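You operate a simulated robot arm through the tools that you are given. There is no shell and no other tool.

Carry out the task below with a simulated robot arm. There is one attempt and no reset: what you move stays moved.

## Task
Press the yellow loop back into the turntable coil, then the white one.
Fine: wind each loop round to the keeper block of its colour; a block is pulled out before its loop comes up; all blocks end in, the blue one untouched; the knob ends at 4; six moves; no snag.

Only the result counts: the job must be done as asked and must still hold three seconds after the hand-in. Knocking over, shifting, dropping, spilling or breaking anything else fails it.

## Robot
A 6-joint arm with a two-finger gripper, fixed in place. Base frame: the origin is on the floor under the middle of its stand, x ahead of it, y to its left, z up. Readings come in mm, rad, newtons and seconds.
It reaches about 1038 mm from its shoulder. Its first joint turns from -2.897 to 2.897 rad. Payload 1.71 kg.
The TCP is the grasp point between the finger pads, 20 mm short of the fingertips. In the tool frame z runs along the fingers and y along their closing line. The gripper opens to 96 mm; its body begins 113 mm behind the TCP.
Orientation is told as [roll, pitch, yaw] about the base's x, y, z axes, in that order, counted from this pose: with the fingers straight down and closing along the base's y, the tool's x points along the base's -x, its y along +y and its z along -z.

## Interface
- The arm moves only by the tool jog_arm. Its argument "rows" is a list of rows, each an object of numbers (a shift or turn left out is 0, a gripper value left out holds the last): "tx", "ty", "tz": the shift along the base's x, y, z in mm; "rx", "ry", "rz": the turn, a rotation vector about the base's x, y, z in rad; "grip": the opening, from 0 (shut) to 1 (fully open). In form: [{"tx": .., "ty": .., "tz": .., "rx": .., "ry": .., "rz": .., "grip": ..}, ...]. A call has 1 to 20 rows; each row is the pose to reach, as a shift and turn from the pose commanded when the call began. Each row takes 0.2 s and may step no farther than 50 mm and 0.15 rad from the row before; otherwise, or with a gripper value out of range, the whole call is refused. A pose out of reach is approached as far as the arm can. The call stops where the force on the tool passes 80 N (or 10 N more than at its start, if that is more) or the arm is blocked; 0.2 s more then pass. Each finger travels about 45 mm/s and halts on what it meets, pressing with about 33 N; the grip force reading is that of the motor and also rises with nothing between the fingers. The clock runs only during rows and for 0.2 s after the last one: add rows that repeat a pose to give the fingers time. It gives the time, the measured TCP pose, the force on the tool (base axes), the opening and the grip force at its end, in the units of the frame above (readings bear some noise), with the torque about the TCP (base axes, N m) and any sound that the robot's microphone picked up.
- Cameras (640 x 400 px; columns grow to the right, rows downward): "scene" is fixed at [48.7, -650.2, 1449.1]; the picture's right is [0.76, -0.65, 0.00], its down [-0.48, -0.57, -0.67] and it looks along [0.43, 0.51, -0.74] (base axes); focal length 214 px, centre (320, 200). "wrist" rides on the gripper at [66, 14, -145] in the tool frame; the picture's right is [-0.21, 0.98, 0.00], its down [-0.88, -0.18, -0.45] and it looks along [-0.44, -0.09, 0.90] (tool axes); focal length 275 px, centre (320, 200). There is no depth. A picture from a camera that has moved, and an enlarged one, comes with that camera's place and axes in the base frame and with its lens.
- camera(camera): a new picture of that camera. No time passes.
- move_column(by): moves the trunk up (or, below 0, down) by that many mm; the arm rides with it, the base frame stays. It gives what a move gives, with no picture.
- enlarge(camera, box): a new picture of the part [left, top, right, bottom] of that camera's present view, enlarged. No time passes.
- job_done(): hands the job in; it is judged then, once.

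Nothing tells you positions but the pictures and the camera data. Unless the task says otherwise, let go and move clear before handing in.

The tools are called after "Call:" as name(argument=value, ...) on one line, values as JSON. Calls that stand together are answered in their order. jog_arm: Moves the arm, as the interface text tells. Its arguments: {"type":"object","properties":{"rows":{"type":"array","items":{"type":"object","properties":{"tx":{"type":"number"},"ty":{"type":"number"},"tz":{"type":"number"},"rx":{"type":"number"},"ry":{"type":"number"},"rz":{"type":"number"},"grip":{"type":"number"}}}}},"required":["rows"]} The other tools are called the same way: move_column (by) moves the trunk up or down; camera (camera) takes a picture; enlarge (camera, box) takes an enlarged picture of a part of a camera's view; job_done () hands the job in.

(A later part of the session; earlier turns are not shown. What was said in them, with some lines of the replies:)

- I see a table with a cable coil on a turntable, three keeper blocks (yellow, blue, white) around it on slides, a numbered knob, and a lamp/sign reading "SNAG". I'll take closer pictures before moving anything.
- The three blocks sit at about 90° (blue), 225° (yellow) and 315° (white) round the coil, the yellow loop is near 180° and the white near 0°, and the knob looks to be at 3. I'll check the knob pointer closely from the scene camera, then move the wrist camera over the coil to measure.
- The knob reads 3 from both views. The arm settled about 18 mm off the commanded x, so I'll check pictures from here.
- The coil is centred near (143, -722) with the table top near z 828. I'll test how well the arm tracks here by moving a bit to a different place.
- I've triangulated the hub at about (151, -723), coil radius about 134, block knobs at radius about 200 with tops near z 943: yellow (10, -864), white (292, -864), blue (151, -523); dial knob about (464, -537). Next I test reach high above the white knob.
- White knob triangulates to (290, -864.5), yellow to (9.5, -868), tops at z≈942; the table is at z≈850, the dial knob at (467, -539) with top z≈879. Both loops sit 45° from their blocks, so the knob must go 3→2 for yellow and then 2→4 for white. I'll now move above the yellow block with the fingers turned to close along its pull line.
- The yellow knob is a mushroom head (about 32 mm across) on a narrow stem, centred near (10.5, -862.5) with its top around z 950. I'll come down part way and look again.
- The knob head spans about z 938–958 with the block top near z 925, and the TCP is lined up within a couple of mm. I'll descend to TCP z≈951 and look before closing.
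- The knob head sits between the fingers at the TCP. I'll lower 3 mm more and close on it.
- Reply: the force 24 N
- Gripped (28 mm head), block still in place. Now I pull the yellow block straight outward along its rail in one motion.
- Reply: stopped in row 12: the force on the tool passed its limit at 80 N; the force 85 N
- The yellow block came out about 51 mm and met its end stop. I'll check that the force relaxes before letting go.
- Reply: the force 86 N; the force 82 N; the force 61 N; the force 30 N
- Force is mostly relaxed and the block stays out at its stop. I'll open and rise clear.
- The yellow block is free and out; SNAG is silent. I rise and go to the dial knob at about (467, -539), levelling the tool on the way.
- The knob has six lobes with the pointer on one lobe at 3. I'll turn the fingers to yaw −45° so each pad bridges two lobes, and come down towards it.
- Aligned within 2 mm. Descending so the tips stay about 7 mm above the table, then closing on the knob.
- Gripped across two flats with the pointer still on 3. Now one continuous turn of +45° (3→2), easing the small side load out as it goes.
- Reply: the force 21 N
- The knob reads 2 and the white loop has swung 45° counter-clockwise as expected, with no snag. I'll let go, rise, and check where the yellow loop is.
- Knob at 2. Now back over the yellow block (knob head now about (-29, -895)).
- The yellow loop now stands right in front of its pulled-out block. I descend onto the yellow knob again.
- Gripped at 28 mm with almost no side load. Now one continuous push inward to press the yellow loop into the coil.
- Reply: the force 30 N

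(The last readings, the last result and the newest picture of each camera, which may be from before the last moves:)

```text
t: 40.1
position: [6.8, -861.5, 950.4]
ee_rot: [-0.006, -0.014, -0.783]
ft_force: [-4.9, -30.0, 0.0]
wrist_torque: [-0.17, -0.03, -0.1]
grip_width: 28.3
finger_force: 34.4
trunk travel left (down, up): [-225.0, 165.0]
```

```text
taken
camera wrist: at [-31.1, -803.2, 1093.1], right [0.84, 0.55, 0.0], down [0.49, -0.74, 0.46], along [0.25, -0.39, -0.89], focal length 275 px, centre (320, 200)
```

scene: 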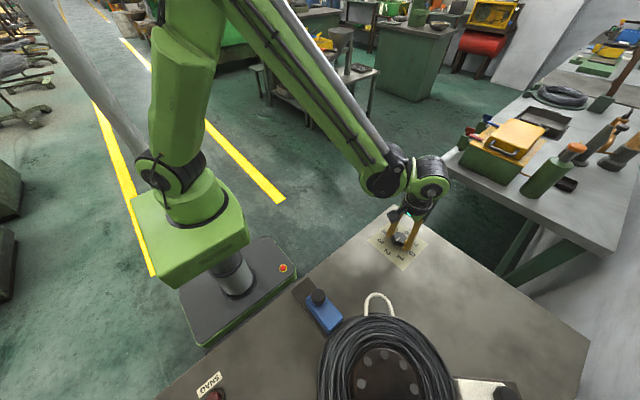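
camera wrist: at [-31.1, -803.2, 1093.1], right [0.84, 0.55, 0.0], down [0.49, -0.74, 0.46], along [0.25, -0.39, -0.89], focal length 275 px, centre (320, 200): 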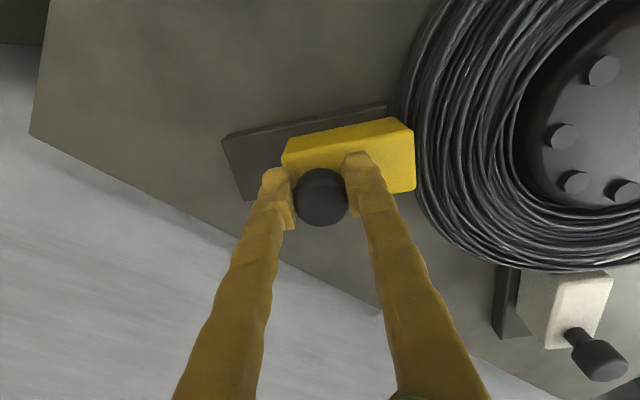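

The yellow block is back flush at the coil with the loop pressed in. I'll release, rise, and check it holds.

Call:
jog_arm(rows=[{"tx": -1, "ty": -2}, {"tx": -1, "ty": -2, "grip": 0.7}, {"tx": -1, "ty": -2}, {"tx": -1, "ty": -2}, {"tx": -1, "ty": -2, "tz": 40}, {"tx": -1, "ty": -2, "tz": 80}, {"tx": -1, "ty": -2, "tz": 120}, {"tx": -1, "ty": -2, "tz": 120}])

Call:
camera(camera="wrist")

```text
t: 41.9
position: [7.6, -861.0, 1070.4]
ee_rot: [-0.008, -0.012, -0.786]
ft_force: [-0.6, 0.1, 0.7]
wrist_torque: [-0.02, -0.03, 0.02]
grip_width: 67.1
finger_force: 0.1
trunk travel left (down, up): [-225.0, 165.0]
```

```text
taken
camera wrist: at [-29.3, -802.9, 1213.2], right [0.84, 0.55, -0.01], down [0.49, -0.74, 0.46], along [0.25, -0.39, -0.89], focal length 275 px, centre (320, 200)
```

wrist: 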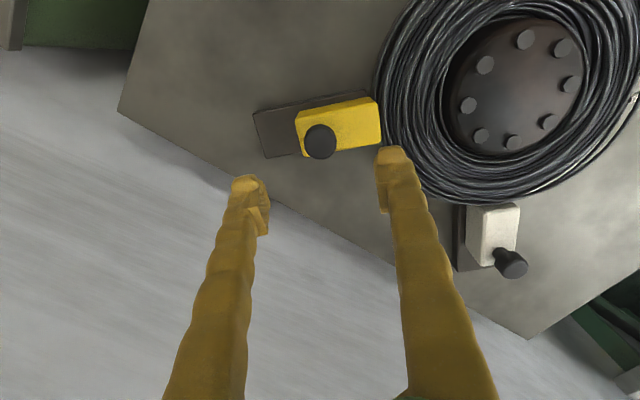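

Yellow is in and holding, loop gone from sight. Next the white block at about (290, -863): I swing over with the fingers turned to yaw +45°, along its pull line.

Call:
jog_arm(rows=[{"tx": 23.5, "rz": 0.131}, {"tx": 47, "rz": 0.262}, {"tx": 70.5, "rz": 0.393}, {"tx": 94, "rz": 0.524}, {"tx": 117.5, "rz": 0.655}, {"tx": 141, "rz": 0.786}, {"tx": 164.5, "rz": 0.917}, {"tx": 188, "rz": 1.048}, {"tx": 211.5, "rz": 1.179}, {"tx": 235, "rz": 1.31}, {"tx": 258.5, "ty": -2, "rz": 1.441}, {"tx": 282, "ty": -2, "rz": 1.571}, {"tx": 282, "ty": -2, "rz": 1.571}, {"tx": 282, "ty": -2, "rz": 1.571}])

Call:
camera(camera="wrist")

Call:
camera(camera="scene")

```text
t: 44.9
position: [292.3, -861.9, 1071.7]
ee_rot: [-0.008, -0.012, 0.789]
ft_force: [-0.5, 0.7, -0.5]
wrist_torque: [0.0, 0.0, 0.02]
grip_width: 67.3
finger_force: 0.0
trunk travel left (down, up): [-225.0, 165.0]
```

```text
taken
camera wrist: at [232.9, -899.6, 1214.1], right [-0.55, 0.84, -0.01], down [0.74, 0.49, 0.46], along [0.38, 0.25, -0.89], focal length 275 px, centre (320, 200)
```

wrist: 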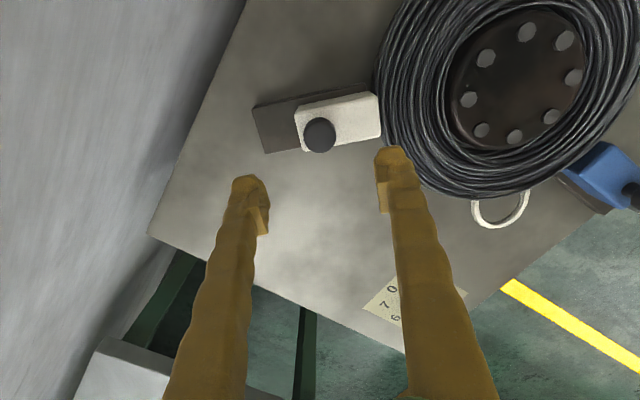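

```text
taken
```

scene: 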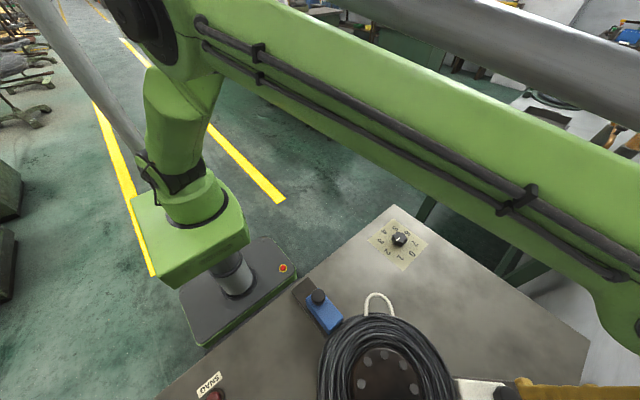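

The white knob sits about 5 mm off to one side of the TCP. I'll correct by (-4.7, -3.5) while descending and look again.

Call:
jog_arm(rows=[{"tx": -2.5, "ty": -2, "tz": -35}, {"tx": -4.7, "ty": -3.5, "tz": -70}, {"tx": -4.7, "ty": -3.5, "tz": -100}, {"tx": -4.7, "ty": -3.5, "tz": -100}])

Call:
enlarge(camera="wrist", box=[180, 60, 500, 260])

```text
t: 45.9
position: [285.5, -864.9, 971.1]
ee_rot: [-0.007, -0.013, 0.788]
ft_force: [-0.1, 0.2, -0.8]
wrist_torque: [0.0, 0.02, 0.04]
grip_width: 67.2
finger_force: 0.1
trunk travel left (down, up): [-225.0, 165.0]
```

```text
2.00 times, centred on (340, 160) of wrist
camera zoom: at [226.7, -902.6, 1113.8], right [-0.55, 0.84, -0.01], down [0.74, 0.49, 0.46], along [0.38, 0.25, -0.89], focal length 551 px, centre (280, 280)
```

zoom: 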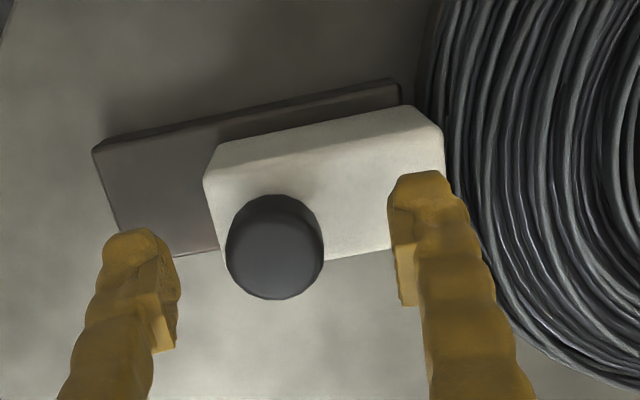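

Call:
jog_arm(rows=[{"tx": 1.5, "ty": -0.8, "tz": -10}, {"tx": 1.5, "ty": -0.8, "tz": -21}, {"tx": 1.5, "ty": -0.8, "tz": -21, "grip": 0.0}, {"tx": 1.5, "ty": -0.8, "tz": -21}, {"tx": 1.5, "ty": -0.8, "tz": -21}, {"tx": 1.5, "ty": -0.8, "tz": -21}])

Call:
enlarge(camera="wrist", box=[180, 60, 500, 260])

```text
t: 47.3
position: [286.7, -867.9, 950.1]
ee_rot: [-0.009, -0.012, 0.786]
ft_force: [6.7, -12.5, 2.4]
wrist_torque: [-0.07, 0.04, -0.08]
grip_width: 28.4
finger_force: 35.3
trunk travel left (down, up): [-225.0, 165.0]
```

```text
2.00 times, centred on (340, 160) of wrist
camera zoom: at [227.9, -904.9, 1093.1], right [-0.55, 0.84, -0.01], down [0.74, 0.49, 0.46], along [0.38, 0.25, -0.89], focal length 551 px, centre (280, 280)
```

zoom: 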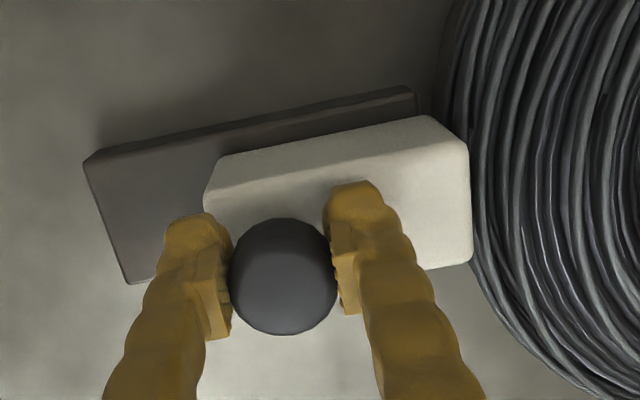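

Gripped. Pull the white block outward along its rail (about 53 mm commanded, to just lean on the stop).

Call:
jog_arm(rows=[{"tx": 3, "ty": -3}, {"tx": 7, "ty": -7}, {"tx": 11, "ty": -11}, {"tx": 15, "ty": -15}, {"tx": 19, "ty": -19}, {"tx": 23, "ty": -23}, {"tx": 27, "ty": -27}, {"tx": 30, "ty": -30}, {"tx": 33, "ty": -33}, {"tx": 35.5, "ty": -35.5}, {"tx": 37.5, "ty": -37.5}, {"tx": 37.5, "ty": -37.5}])

Call:
camera(camera="wrist")

```text
t: 49.9
position: [321.8, -904.3, 950.5]
ee_rot: [-0.004, -0.015, 0.784]
ft_force: [-30.6, 51.4, -33.4]
wrist_torque: [0.06, -0.07, 0.11]
grip_width: 28.4
finger_force: 34.9
trunk travel left (down, up): [-225.0, 165.0]
```

```text
taken
camera wrist: at [263.5, -940.9, 1093.0], right [-0.55, 0.84, 0.0], down [0.74, 0.49, 0.46], along [0.38, 0.25, -0.89], focal length 275 px, centre (320, 200)
```

wrist: 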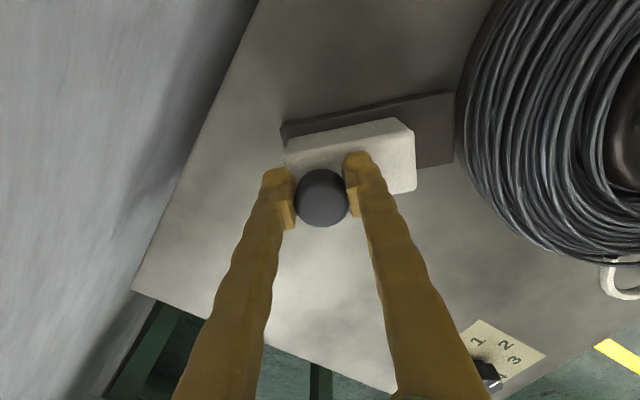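

The white block is out at its stop (about 50 mm). I ease the load off, release and rise.

Call:
jog_arm(rows=[{"tx": -1.5, "ty": 2}, {"tx": -3, "ty": 4, "tz": -1}, {"tx": -3, "ty": 4, "tz": -1}])

```text
t: 50.7
position: [320.1, -902.7, 952.0]
ee_rot: [-0.009, -0.009, 0.785]
ft_force: [-7.7, -11.5, 10.3]
wrist_torque: [-0.13, 0.29, 0.04]
grip_width: 28.5
finger_force: 35.0
trunk travel left (down, up): [-225.0, 165.0]
```

Call:
jog_arm(rows=[{"grip": 0.7}, {"tx": 0}, {"tx": 0}, {"tz": 40}, {"tz": 80}, {"tz": 120}, {"tz": 120}])

Call:
camera(camera="wrist")

Call:
enlarge(camera="wrist", box=[240, 40, 460, 180])

```text
t: 52.3
position: [324.9, -902.7, 1070.1]
ee_rot: [-0.009, -0.012, 0.788]
ft_force: [-1.0, -0.2, 0.3]
wrist_torque: [-0.01, 0.01, 0.0]
grip_width: 67.0
finger_force: 0.1
trunk travel left (down, up): [-225.0, 165.0]
```

```text
taken
camera wrist: at [265.3, -939.0, 1211.1], right [-0.55, 0.84, -0.01], down [0.74, 0.49, 0.46], along [0.38, 0.25, -0.89], focal length 275 px, centre (320, 200)
```

wrist: 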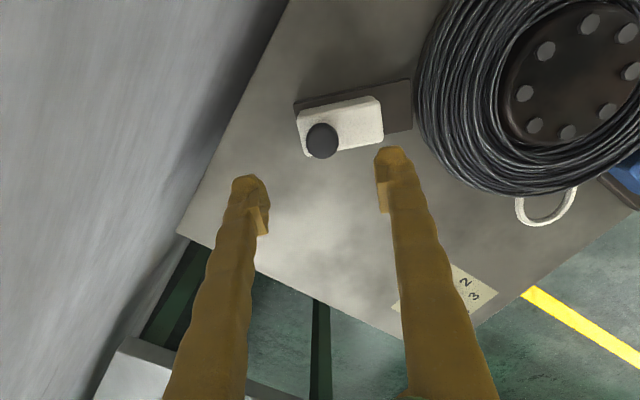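

```text
2.86 times, centred on (350, 110) of wrist
camera zoom: at [265.3, -939.0, 1211.1], right [-0.55, 0.84, -0.01], down [0.74, 0.49, 0.46], along [0.38, 0.25, -0.89], focal length 786 px, centre (234, 457)
```

zoom: 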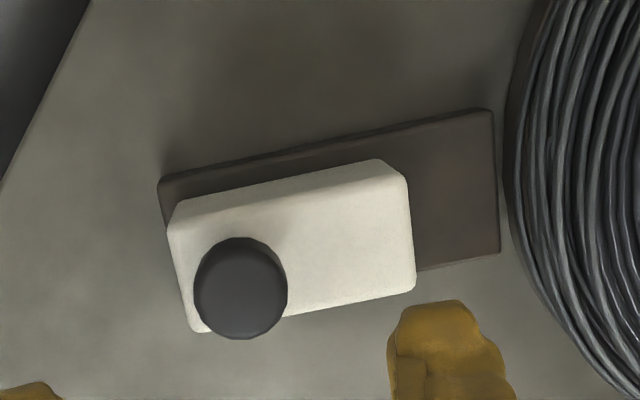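

White block is out at the end of its rail. Now back to the dial with yaw +60° (pads on flats), ready for the −90° turn from 2 to 4.

Call:
jog_arm(rows=[{"tx": 16, "ty": 40, "rz": 0.03, "grip": 0.75}, {"tx": 32, "ty": 80, "rz": 0.06}, {"tx": 48, "ty": 120, "rz": 0.09}, {"tx": 64, "ty": 160, "rz": 0.12}, {"tx": 80, "ty": 200, "rz": 0.15}, {"tx": 96, "ty": 240, "rz": 0.18}, {"tx": 112, "ty": 280, "rz": 0.21}, {"tx": 128, "ty": 320, "rz": 0.24}, {"tx": 143, "ty": 360, "rz": 0.26}, {"tx": 143, "ty": 364, "rz": 0.26, "tz": -40}, {"tx": 143, "ty": 364, "rz": 0.26, "tz": -80}, {"tx": 143, "ty": 364, "rz": 0.26, "tz": -120}, {"tx": 143, "ty": 364, "rz": 0.26, "tz": -120}])

Call:
camera(camera="wrist")

```text
t: 55.1
position: [466.7, -538.2, 949.9]
ee_rot: [-0.007, -0.012, 1.046]
ft_force: [0.7, 0.2, 0.2]
wrist_torque: [0.03, -0.02, 0.01]
grip_width: 72.1
finger_force: 0.1
trunk travel left (down, up): [-225.0, 165.0]
```

```text
taken
camera wrist: at [418.6, -588.3, 1091.8], right [-0.74, 0.67, 0.0], down [0.59, 0.66, 0.46], along [0.31, 0.34, -0.89], focal length 275 px, centre (320, 200)
```

wrist: 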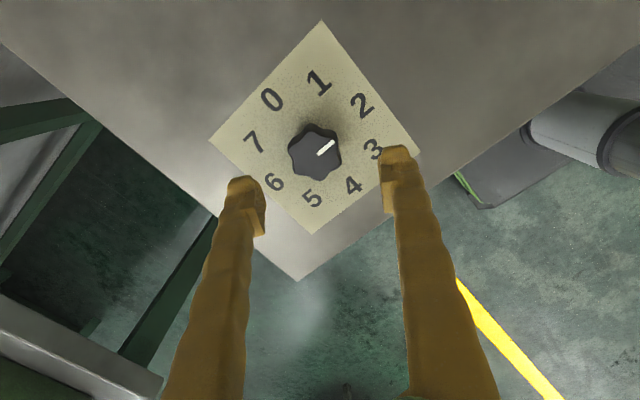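

Call:
enlarge(camera="wrist", box=[220, 60, 420, 200])

```text
2.86 times, centred on (320, 130) of wrist
camera zoom: at [418.6, -588.3, 1091.8], right [-0.74, 0.67, 0.0], down [0.59, 0.66, 0.46], along [0.31, 0.34, -0.89], focal length 786 px, centre (320, 400)
```

zoom: 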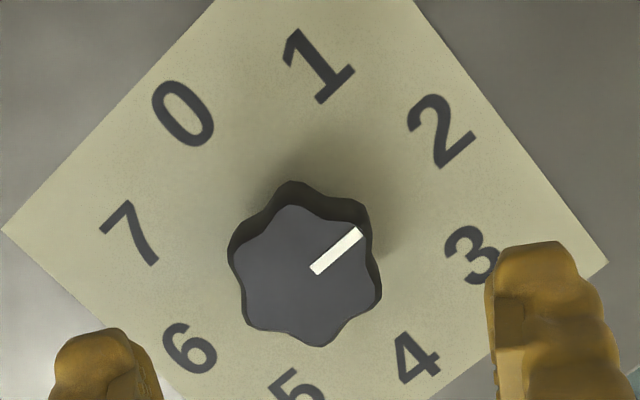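

The knob still reads 2; I shift 2 mm to centre, descend and close.

Call:
jog_arm(rows=[{"tx": 1, "ty": -1, "tz": -25}, {"tx": 2, "ty": -1.5, "tz": -50}, {"tx": 2, "ty": -1.5, "tz": -65}, {"tx": 2, "ty": -1.5, "tz": -73}, {"tx": 2, "ty": -1.5, "tz": -73}, {"tx": 2, "ty": -1.5, "tz": -73, "grip": 0.0}, {"tx": 2, "ty": -1.5, "tz": -73}, {"tx": 2, "ty": -1.5, "tz": -73}, {"tx": 2, "ty": -1.5, "tz": -73}, {"tx": 2, "ty": -1.5, "tz": -73}])

Call:
enlarge(camera="wrist", box=[180, 60, 460, 260])

```text
t: 57.3
position: [469.9, -540.1, 875.8]
ee_rot: [-0.009, -0.012, 1.047]
ft_force: [45.4, -33.2, 28.4]
wrist_torque: [-0.22, -0.5, -0.01]
grip_width: 41.3
finger_force: 34.9
trunk travel left (down, up): [-225.0, 165.0]
```

```text
2.00 times, centred on (320, 160) of wrist
camera zoom: at [422.3, -590.0, 1018.3], right [-0.74, 0.67, -0.01], down [0.59, 0.66, 0.46], along [0.31, 0.34, -0.89], focal length 551 px, centre (320, 280)
```

zoom: 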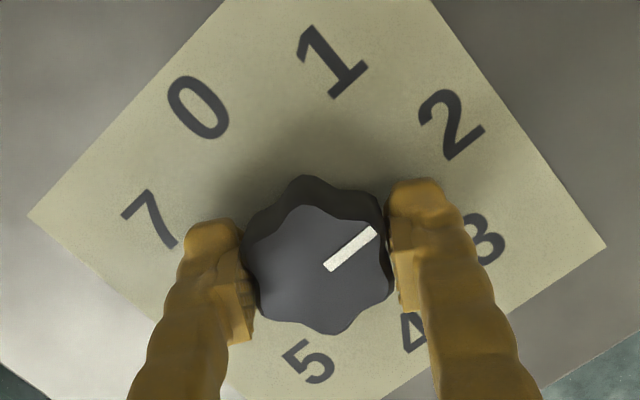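

There's a side load of about 55 N from the off-centre grip; I'll shift slightly to null it before turning.

Call:
jog_arm(rows=[{"tx": 1, "ty": -0.7, "tz": 0}, {"tx": 2, "ty": -1.3, "tz": 1}, {"tx": 2, "ty": -1.3, "tz": 1}])

```text
t: 58.1
position: [469.4, -540.6, 876.1]
ee_rot: [-0.006, -0.012, 1.046]
ft_force: [28.4, -13.3, -8.4]
wrist_torque: [-0.43, 0.08, 0.03]
grip_width: 40.9
finger_force: 35.0
trunk travel left (down, up): [-225.0, 165.0]
```

Load is down to about 30 N. Now one continuous −90° turn from 2 to 4, following the knob's axis.

Call:
jog_arm(rows=[{"tx": 1, "ty": -0.5, "rz": -0.05}, {"tx": 0.9, "ty": -0.55, "rz": -0.15}, {"tx": 0.75, "ty": -0.7, "rz": -0.25}, {"tx": 0.6, "ty": -0.8, "rz": -0.35}, {"tx": 0.45, "ty": -0.95, "rz": -0.45}, {"tx": 0.3, "ty": -1.1, "rz": -0.55}, {"tx": 0.1, "ty": -1.2, "rz": -0.65}, {"tx": -0.1, "ty": -1.3, "rz": -0.75}, {"tx": -0.3, "ty": -1.4, "rz": -0.85}, {"tx": -0.5, "ty": -1.45, "rz": -0.95}, {"tx": -0.7, "ty": -1.5, "rz": -1.05}, {"tx": -0.9, "ty": -1.5, "rz": -1.15}, {"tx": -1.1, "ty": -1.45, "rz": -1.25}, {"tx": -1.3, "ty": -1.4, "rz": -1.35}, {"tx": -1.5, "ty": -1.3, "rz": -1.45}, {"tx": -1.65, "ty": -1.2, "rz": -1.53}, {"tx": -1.7, "ty": -1.2, "rz": -1.571}, {"tx": -1.7, "ty": -1.2, "rz": -1.571}])

Call:
camera(camera="wrist")

Call:
camera(camera="scene")

```text
t: 61.9
position: [468.9, -539.5, 877.7]
ee_rot: [-0.009, -0.01, -0.523]
ft_force: [17.1, 50.2, -18.9]
wrist_torque: [0.34, 0.09, 0.1]
grip_width: 41.0
finger_force: 34.9
trunk travel left (down, up): [-225.0, 165.0]
```

```text
taken
camera wrist: at [417.1, -492.0, 1020.6], right [0.67, 0.74, -0.01], down [0.66, -0.59, 0.46], along [0.34, -0.31, -0.89], focal length 275 px, centre (320, 200)
```

wrist: 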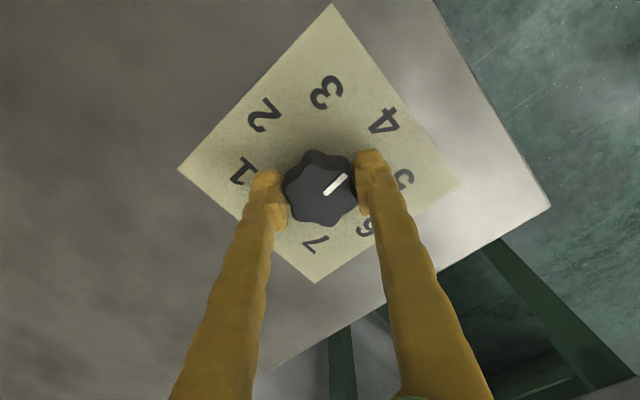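

```text
taken
```

scene: 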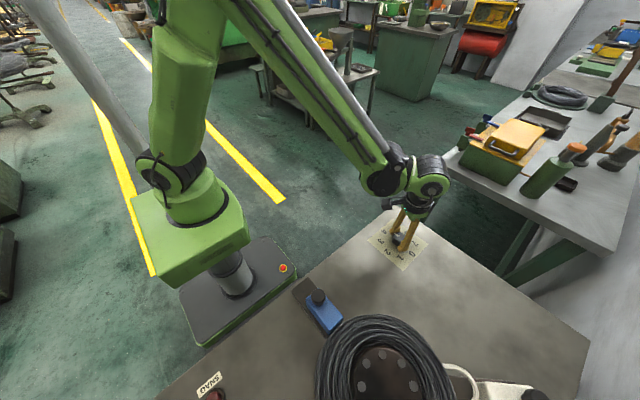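

The pointer is at 4 and the white loop now stands in front of its pulled-out block; no snag. I ease off, release and rise.

Call:
jog_arm(rows=[{"tx": 0.5, "ty": 1}, {"tx": 1, "ty": 2}, {"tx": 1, "ty": 2, "grip": 0.75}, {"tx": 1, "ty": 2}, {"tx": 1, "ty": 2}, {"tx": 1, "ty": 2, "tz": 30}, {"tx": 1, "ty": 2, "tz": 70}, {"tx": 1, "ty": 2, "tz": 115}, {"tx": 1, "ty": 2, "tz": 160}, {"tx": 1, "ty": 2, "tz": 193}, {"tx": 1, "ty": 2, "tz": 193}])

Call:
camera(camera="wrist")

Call:
enlarge(camera="scene", box=[280, 200, 600, 400])

```text
t: 64.3
position: [466.5, -539.7, 1071.6]
ee_rot: [-0.007, -0.012, -0.526]
ft_force: [1.0, -0.7, 0.2]
wrist_torque: [-0.03, 0.0, 0.01]
grip_width: 71.9
finger_force: 0.0
trunk travel left (down, up): [-225.0, 165.0]
```

```text
taken
camera wrist: at [414.6, -492.8, 1213.9], right [0.67, 0.74, -0.01], down [0.66, -0.59, 0.46], along [0.34, -0.31, -0.89], focal length 275 px, centre (320, 200)
```

wrist: 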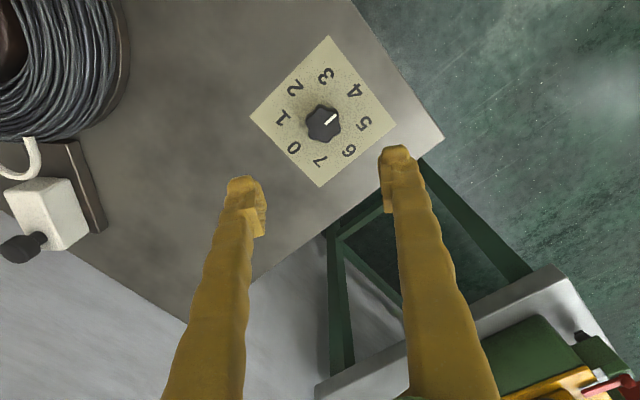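

```text
2.00 times, centred on (440, 300) of scene
camera zoom: at [48.7, -650.2, 1449.1], right [0.76, -0.65, 0.0], down [-0.48, -0.57, -0.67], along [0.43, 0.51, -0.74], focal length 429 px, centre (80, 0)
```

zoom: 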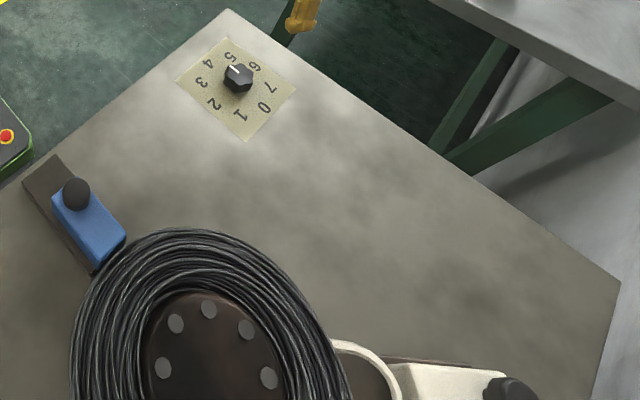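

Knob at 4. Now over the white block (head near (321, -903)) with yaw +45° to push it in.

Call:
jog_arm(rows=[{"tx": -14.5, "ty": -36.3, "rz": 0.131, "grip": 0.7}, {"tx": -29, "ty": -72.7, "rz": 0.262}, {"tx": -43.5, "ty": -109, "rz": 0.393}, {"tx": -58, "ty": -145.4, "rz": 0.524}, {"tx": -72.5, "ty": -181.7, "rz": 0.655}, {"tx": -87, "ty": -218, "rz": 0.786}, {"tx": -101.5, "ty": -254.4, "rz": 0.917}, {"tx": -116, "ty": -290.8, "rz": 1.048}, {"tx": -131, "ty": -327, "rz": 1.179}, {"tx": -145.5, "ty": -363.5, "rz": 1.311}, {"tx": -145.5, "ty": -363.5, "rz": 1.311}, {"tx": -145.5, "ty": -363.5, "rz": 1.311}])

Call:
camera(camera="wrist")

```text
t: 66.9
position: [323.1, -903.3, 1070.5]
ee_rot: [-0.01, -0.011, 0.787]
ft_force: [0.2, 0.2, 0.8]
wrist_torque: [0.01, -0.01, -0.02]
grip_width: 67.2
finger_force: 0.0
trunk travel left (down, up): [-225.0, 165.0]
```

```text
taken
camera wrist: at [264.1, -940.6, 1213.8], right [-0.55, 0.84, -0.01], down [0.74, 0.49, 0.46], along [0.38, 0.25, -0.89], focal length 275 px, centre (320, 200)
```

wrist: 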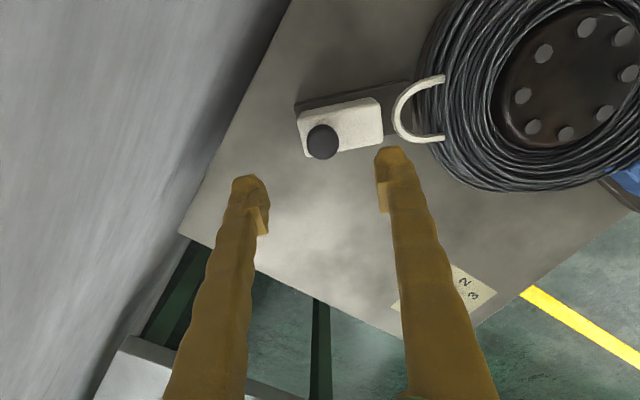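

The white loop faces its block. Descending and checking alignment.

Call:
jog_arm(rows=[{"tx": -1, "tz": -35}, {"tx": -1, "tz": -70}, {"tx": -1, "tz": -100}, {"tx": -1, "tz": -100}])

Call:
enlarge(camera="wrist", box=[180, 60, 500, 260])

```text
t: 67.9
position: [322.3, -902.0, 970.3]
ee_rot: [-0.007, -0.013, 0.787]
ft_force: [0.0, -0.2, -0.2]
wrist_torque: [0.05, 0.02, 0.01]
grip_width: 67.2
finger_force: 0.1
trunk travel left (down, up): [-225.0, 165.0]
```

```text
2.00 times, centred on (340, 160) of wrist
camera zoom: at [263.3, -939.8, 1112.7], right [-0.55, 0.84, -0.01], down [0.74, 0.49, 0.46], along [0.38, 0.25, -0.89], focal length 551 px, centre (280, 280)
```

zoom: 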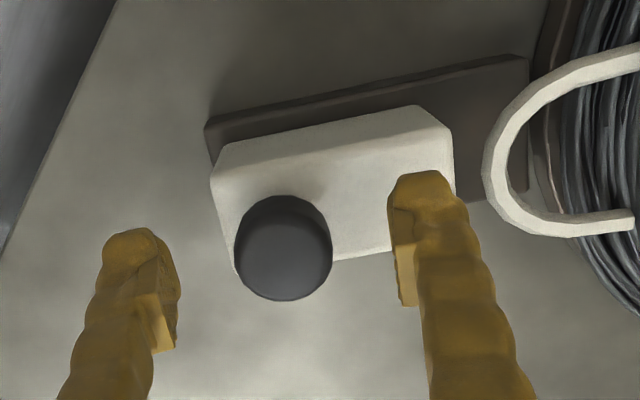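

Call:
jog_arm(rows=[{"tx": 0.5, "ty": 1.2, "tz": -10}, {"tx": 0.5, "ty": 1.2, "tz": -20}, {"tx": 0.5, "ty": 1.2, "tz": -20, "grip": 0.0}, {"tx": 0.5, "ty": 1.2, "tz": -20}, {"tx": 0.5, "ty": 1.2, "tz": -20}, {"tx": 0.5, "ty": 1.2, "tz": -20}])

Call:
enlarge(camera="wrist", box=[180, 60, 500, 260])

```text
t: 69.3
position: [321.7, -901.3, 951.2]
ee_rot: [-0.007, -0.012, 0.787]
ft_force: [2.0, 0.8, -7.7]
wrist_torque: [-0.03, 0.05, -0.02]
grip_width: 28.1
finger_force: 35.2
trunk travel left (down, up): [-225.0, 165.0]
```

```text
2.00 times, centred on (340, 160) of wrist
camera zoom: at [263.1, -938.8, 1093.5], right [-0.55, 0.84, 0.0], down [0.74, 0.49, 0.46], along [0.38, 0.25, -0.89], focal length 551 px, centre (280, 280)
```

zoom: 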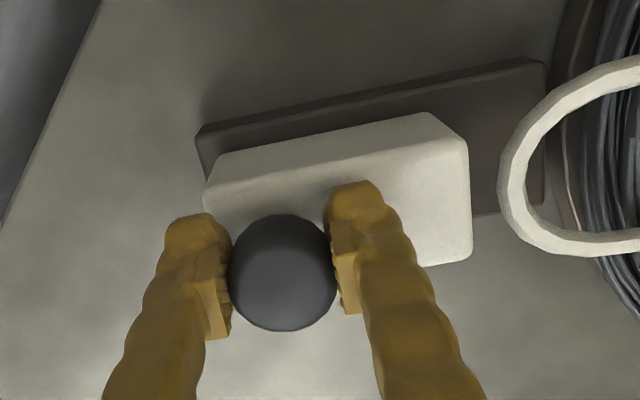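

Gripped with nearly no load. One continuous push inward to press the white loop into the coil.

Call:
jog_arm(rows=[{"tx": -3, "ty": 3}, {"tx": -6, "ty": 6}, {"tx": -9, "ty": 9}, {"tx": -12, "ty": 12}, {"tx": -15, "ty": 15}, {"tx": -18, "ty": 18}, {"tx": -21, "ty": 21}, {"tx": -24, "ty": 24}, {"tx": -27, "ty": 27}, {"tx": -30, "ty": 30}, {"tx": -32, "ty": 32}, {"tx": -34, "ty": 34}, {"tx": -35.5, "ty": 35.5}, {"tx": -36.5, "ty": 36.5}, {"tx": -36.5, "ty": 36.5}])

Call:
camera(camera="wrist")

```text
t: 72.5
position: [289.1, -867.0, 949.1]
ee_rot: [-0.01, -0.012, 0.787]
ft_force: [31.3, -49.3, 25.3]
wrist_torque: [-0.11, -0.36, -0.33]
grip_width: 28.2
finger_force: 34.9
trunk travel left (down, up): [-225.0, 165.0]
```

```text
taken
camera wrist: at [228.8, -903.2, 1091.8], right [-0.55, 0.84, -0.01], down [0.74, 0.49, 0.46], along [0.39, 0.24, -0.89], focal length 275 px, centre (320, 200)
```

wrist: 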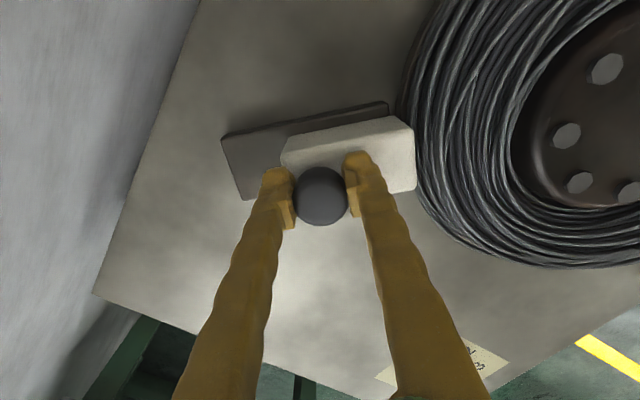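

The white loop is in and the block is hard on its stop. I ease the load, release, rise and verify everything.

Call:
jog_arm(rows=[{"tx": 1, "ty": -1}, {"tx": 1.5, "ty": -2}, {"tx": 1.5, "ty": -2, "grip": 0.7}, {"tx": 1.5, "ty": -2}, {"tx": 1.5, "ty": -2}, {"tx": 1.5, "ty": -2, "tz": 40}, {"tx": 1.5, "ty": -2, "tz": 80}, {"tx": 1.5, "ty": -2, "tz": 120}, {"tx": 1.5, "ty": -2, "tz": 120}])

Call:
camera(camera="wrist")

Call:
camera(camera="scene")

```text
t: 74.5
position: [285.7, -868.4, 1071.4]
ee_rot: [-0.01, -0.011, 0.787]
ft_force: [0.3, 0.0, -0.2]
wrist_torque: [-0.05, -0.02, -0.01]
grip_width: 67.4
finger_force: 0.1
trunk travel left (down, up): [-225.0, 165.0]
```

```text
taken
camera wrist: at [226.8, -904.3, 1214.1], right [-0.55, 0.84, -0.01], down [0.74, 0.49, 0.46], along [0.39, 0.25, -0.89], focal length 275 px, centre (320, 200)
```

wrist: 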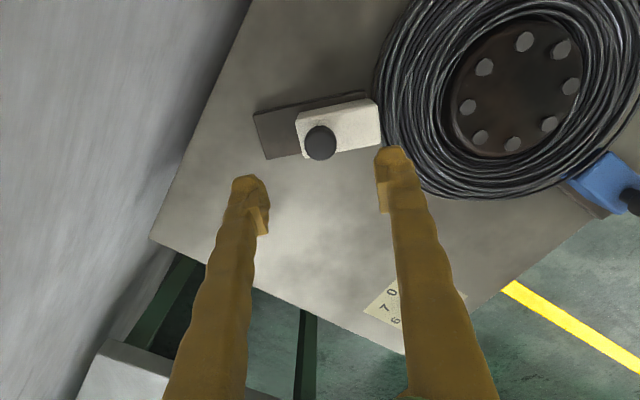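

```text
taken
```

scene: 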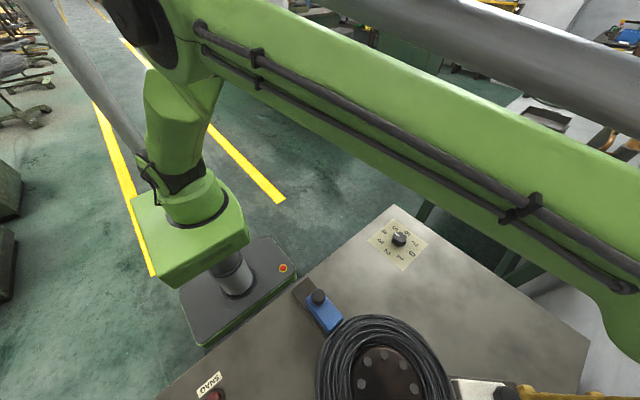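

Both loops are pressed in. I'll move up and back to view the whole table for a final check.

Call:
jog_arm(rows=[{"tz": 40}, {"tx": -30, "ty": 14, "tz": 75, "rz": -0.08}, {"tx": -65, "ty": 30, "tz": 100, "rz": -0.16}, {"tx": -105, "ty": 50, "tz": 120, "rz": -0.25}, {"tx": -145, "ty": 68, "tz": 130, "rz": -0.35}, {"tx": -185, "ty": 87, "tz": 140, "rz": -0.45}, {"tx": -225, "ty": 106, "tz": 150, "rz": -0.55}, {"tx": -260, "ty": 125, "tz": 150, "rz": -0.65}, {"tx": -295, "ty": 140, "tz": 150, "rz": -0.75}, {"tx": -326, "ty": 154, "tz": 150, "rz": -0.787}, {"tx": -326, "ty": 154, "tz": 150, "rz": -0.787}])

Call:
camera(camera="wrist")

Call:
enlarge(camera="scene", box=[360, 200, 440, 270])

Call:
enlarge(camera="scene", box=[180, 260, 560, 400])

```text
t: 76.9
position: [-36.9, -713.7, 1223.9]
ee_rot: [-0.009, -0.011, 0.001]
ft_force: [0.2, 0.3, -0.2]
wrist_torque: [-0.03, 0.04, 0.0]
grip_width: 67.4
finger_force: 0.1
trunk travel left (down, up): [-225.0, 165.0]
```

```text
taken
camera wrist: at [-104.2, -697.9, 1365.9], right [0.21, 0.98, -0.01], down [0.87, -0.18, 0.46], along [0.44, -0.1, -0.89], focal length 275 px, centre (320, 200)
```

wrist: 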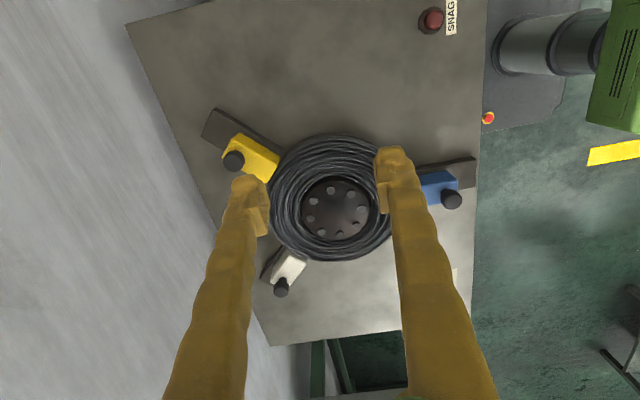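

```text
5.71 times, centred on (400, 235) of scene
camera zoom: at [48.7, -650.2, 1449.1], right [0.76, -0.65, 0.0], down [-0.48, -0.57, -0.67], along [0.43, 0.51, -0.74], focal length 1226 px, centre (-137, 0)
```

zoom: 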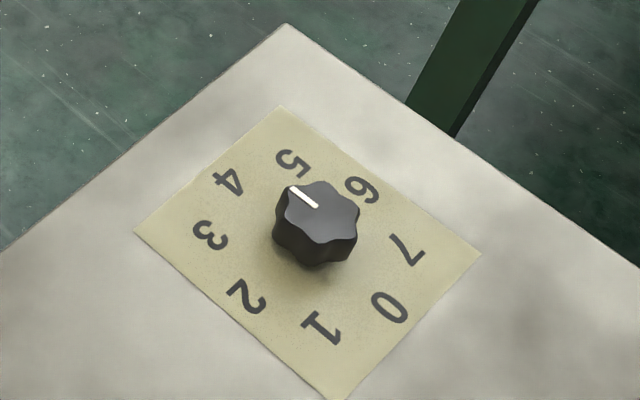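

```text
1.68 times, centred on (370, 330) of scene
camera zoom: at [48.7, -650.2, 1449.1], right [0.76, -0.65, 0.0], down [-0.48, -0.57, -0.67], along [0.43, 0.51, -0.74], focal length 361 px, centre (236, -19)
```

zoom: 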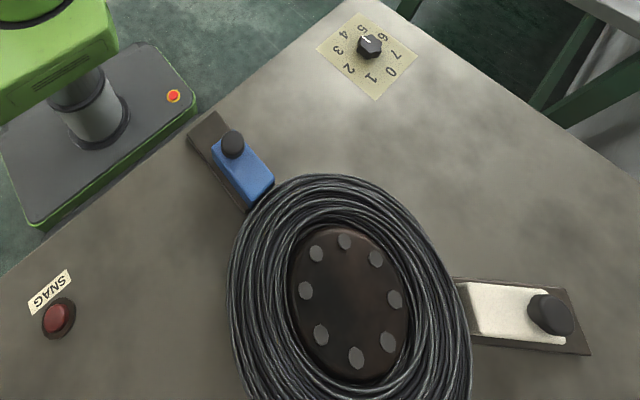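

Everything reads as asked: both loops are pressed in, all three blocks are in, the blue one untouched, the knob points at 4, the SNAG lamp is unlit and the arm is clear. Handing in.

Call:
job_done()

```text
The job is handed in.
```

The yellow loop and then the white loop are pressed back into the coil, and the job is handed in; I don't know the verdict yet.

| Move | Action |
|---|---|
| 1 | Pulled the yellow block out |
| 2 | Turned the knob from 3 to 2, bringing the yellow loop round to its block |
| 3 | Pushed the yellow block in |
| 4 | Pulled the white block out |
| 5 | Turned the knob from 2 to 4 in one go, bringing the white loop round to its block |
| 6 | Pushed the white block in |

In the final pictures no loop shows outside the coil and all three blocks are in. The knob points at 4 and the SNAG lamp is unlit. I never touched the blue block. The hand was empty and well clear of the table at hand-in.

On move 1 the yellow block hit its end stop hard enough to trip the 80 N force limit. I eased the load off before letting go, and the pictures show no sign of damage or shift.
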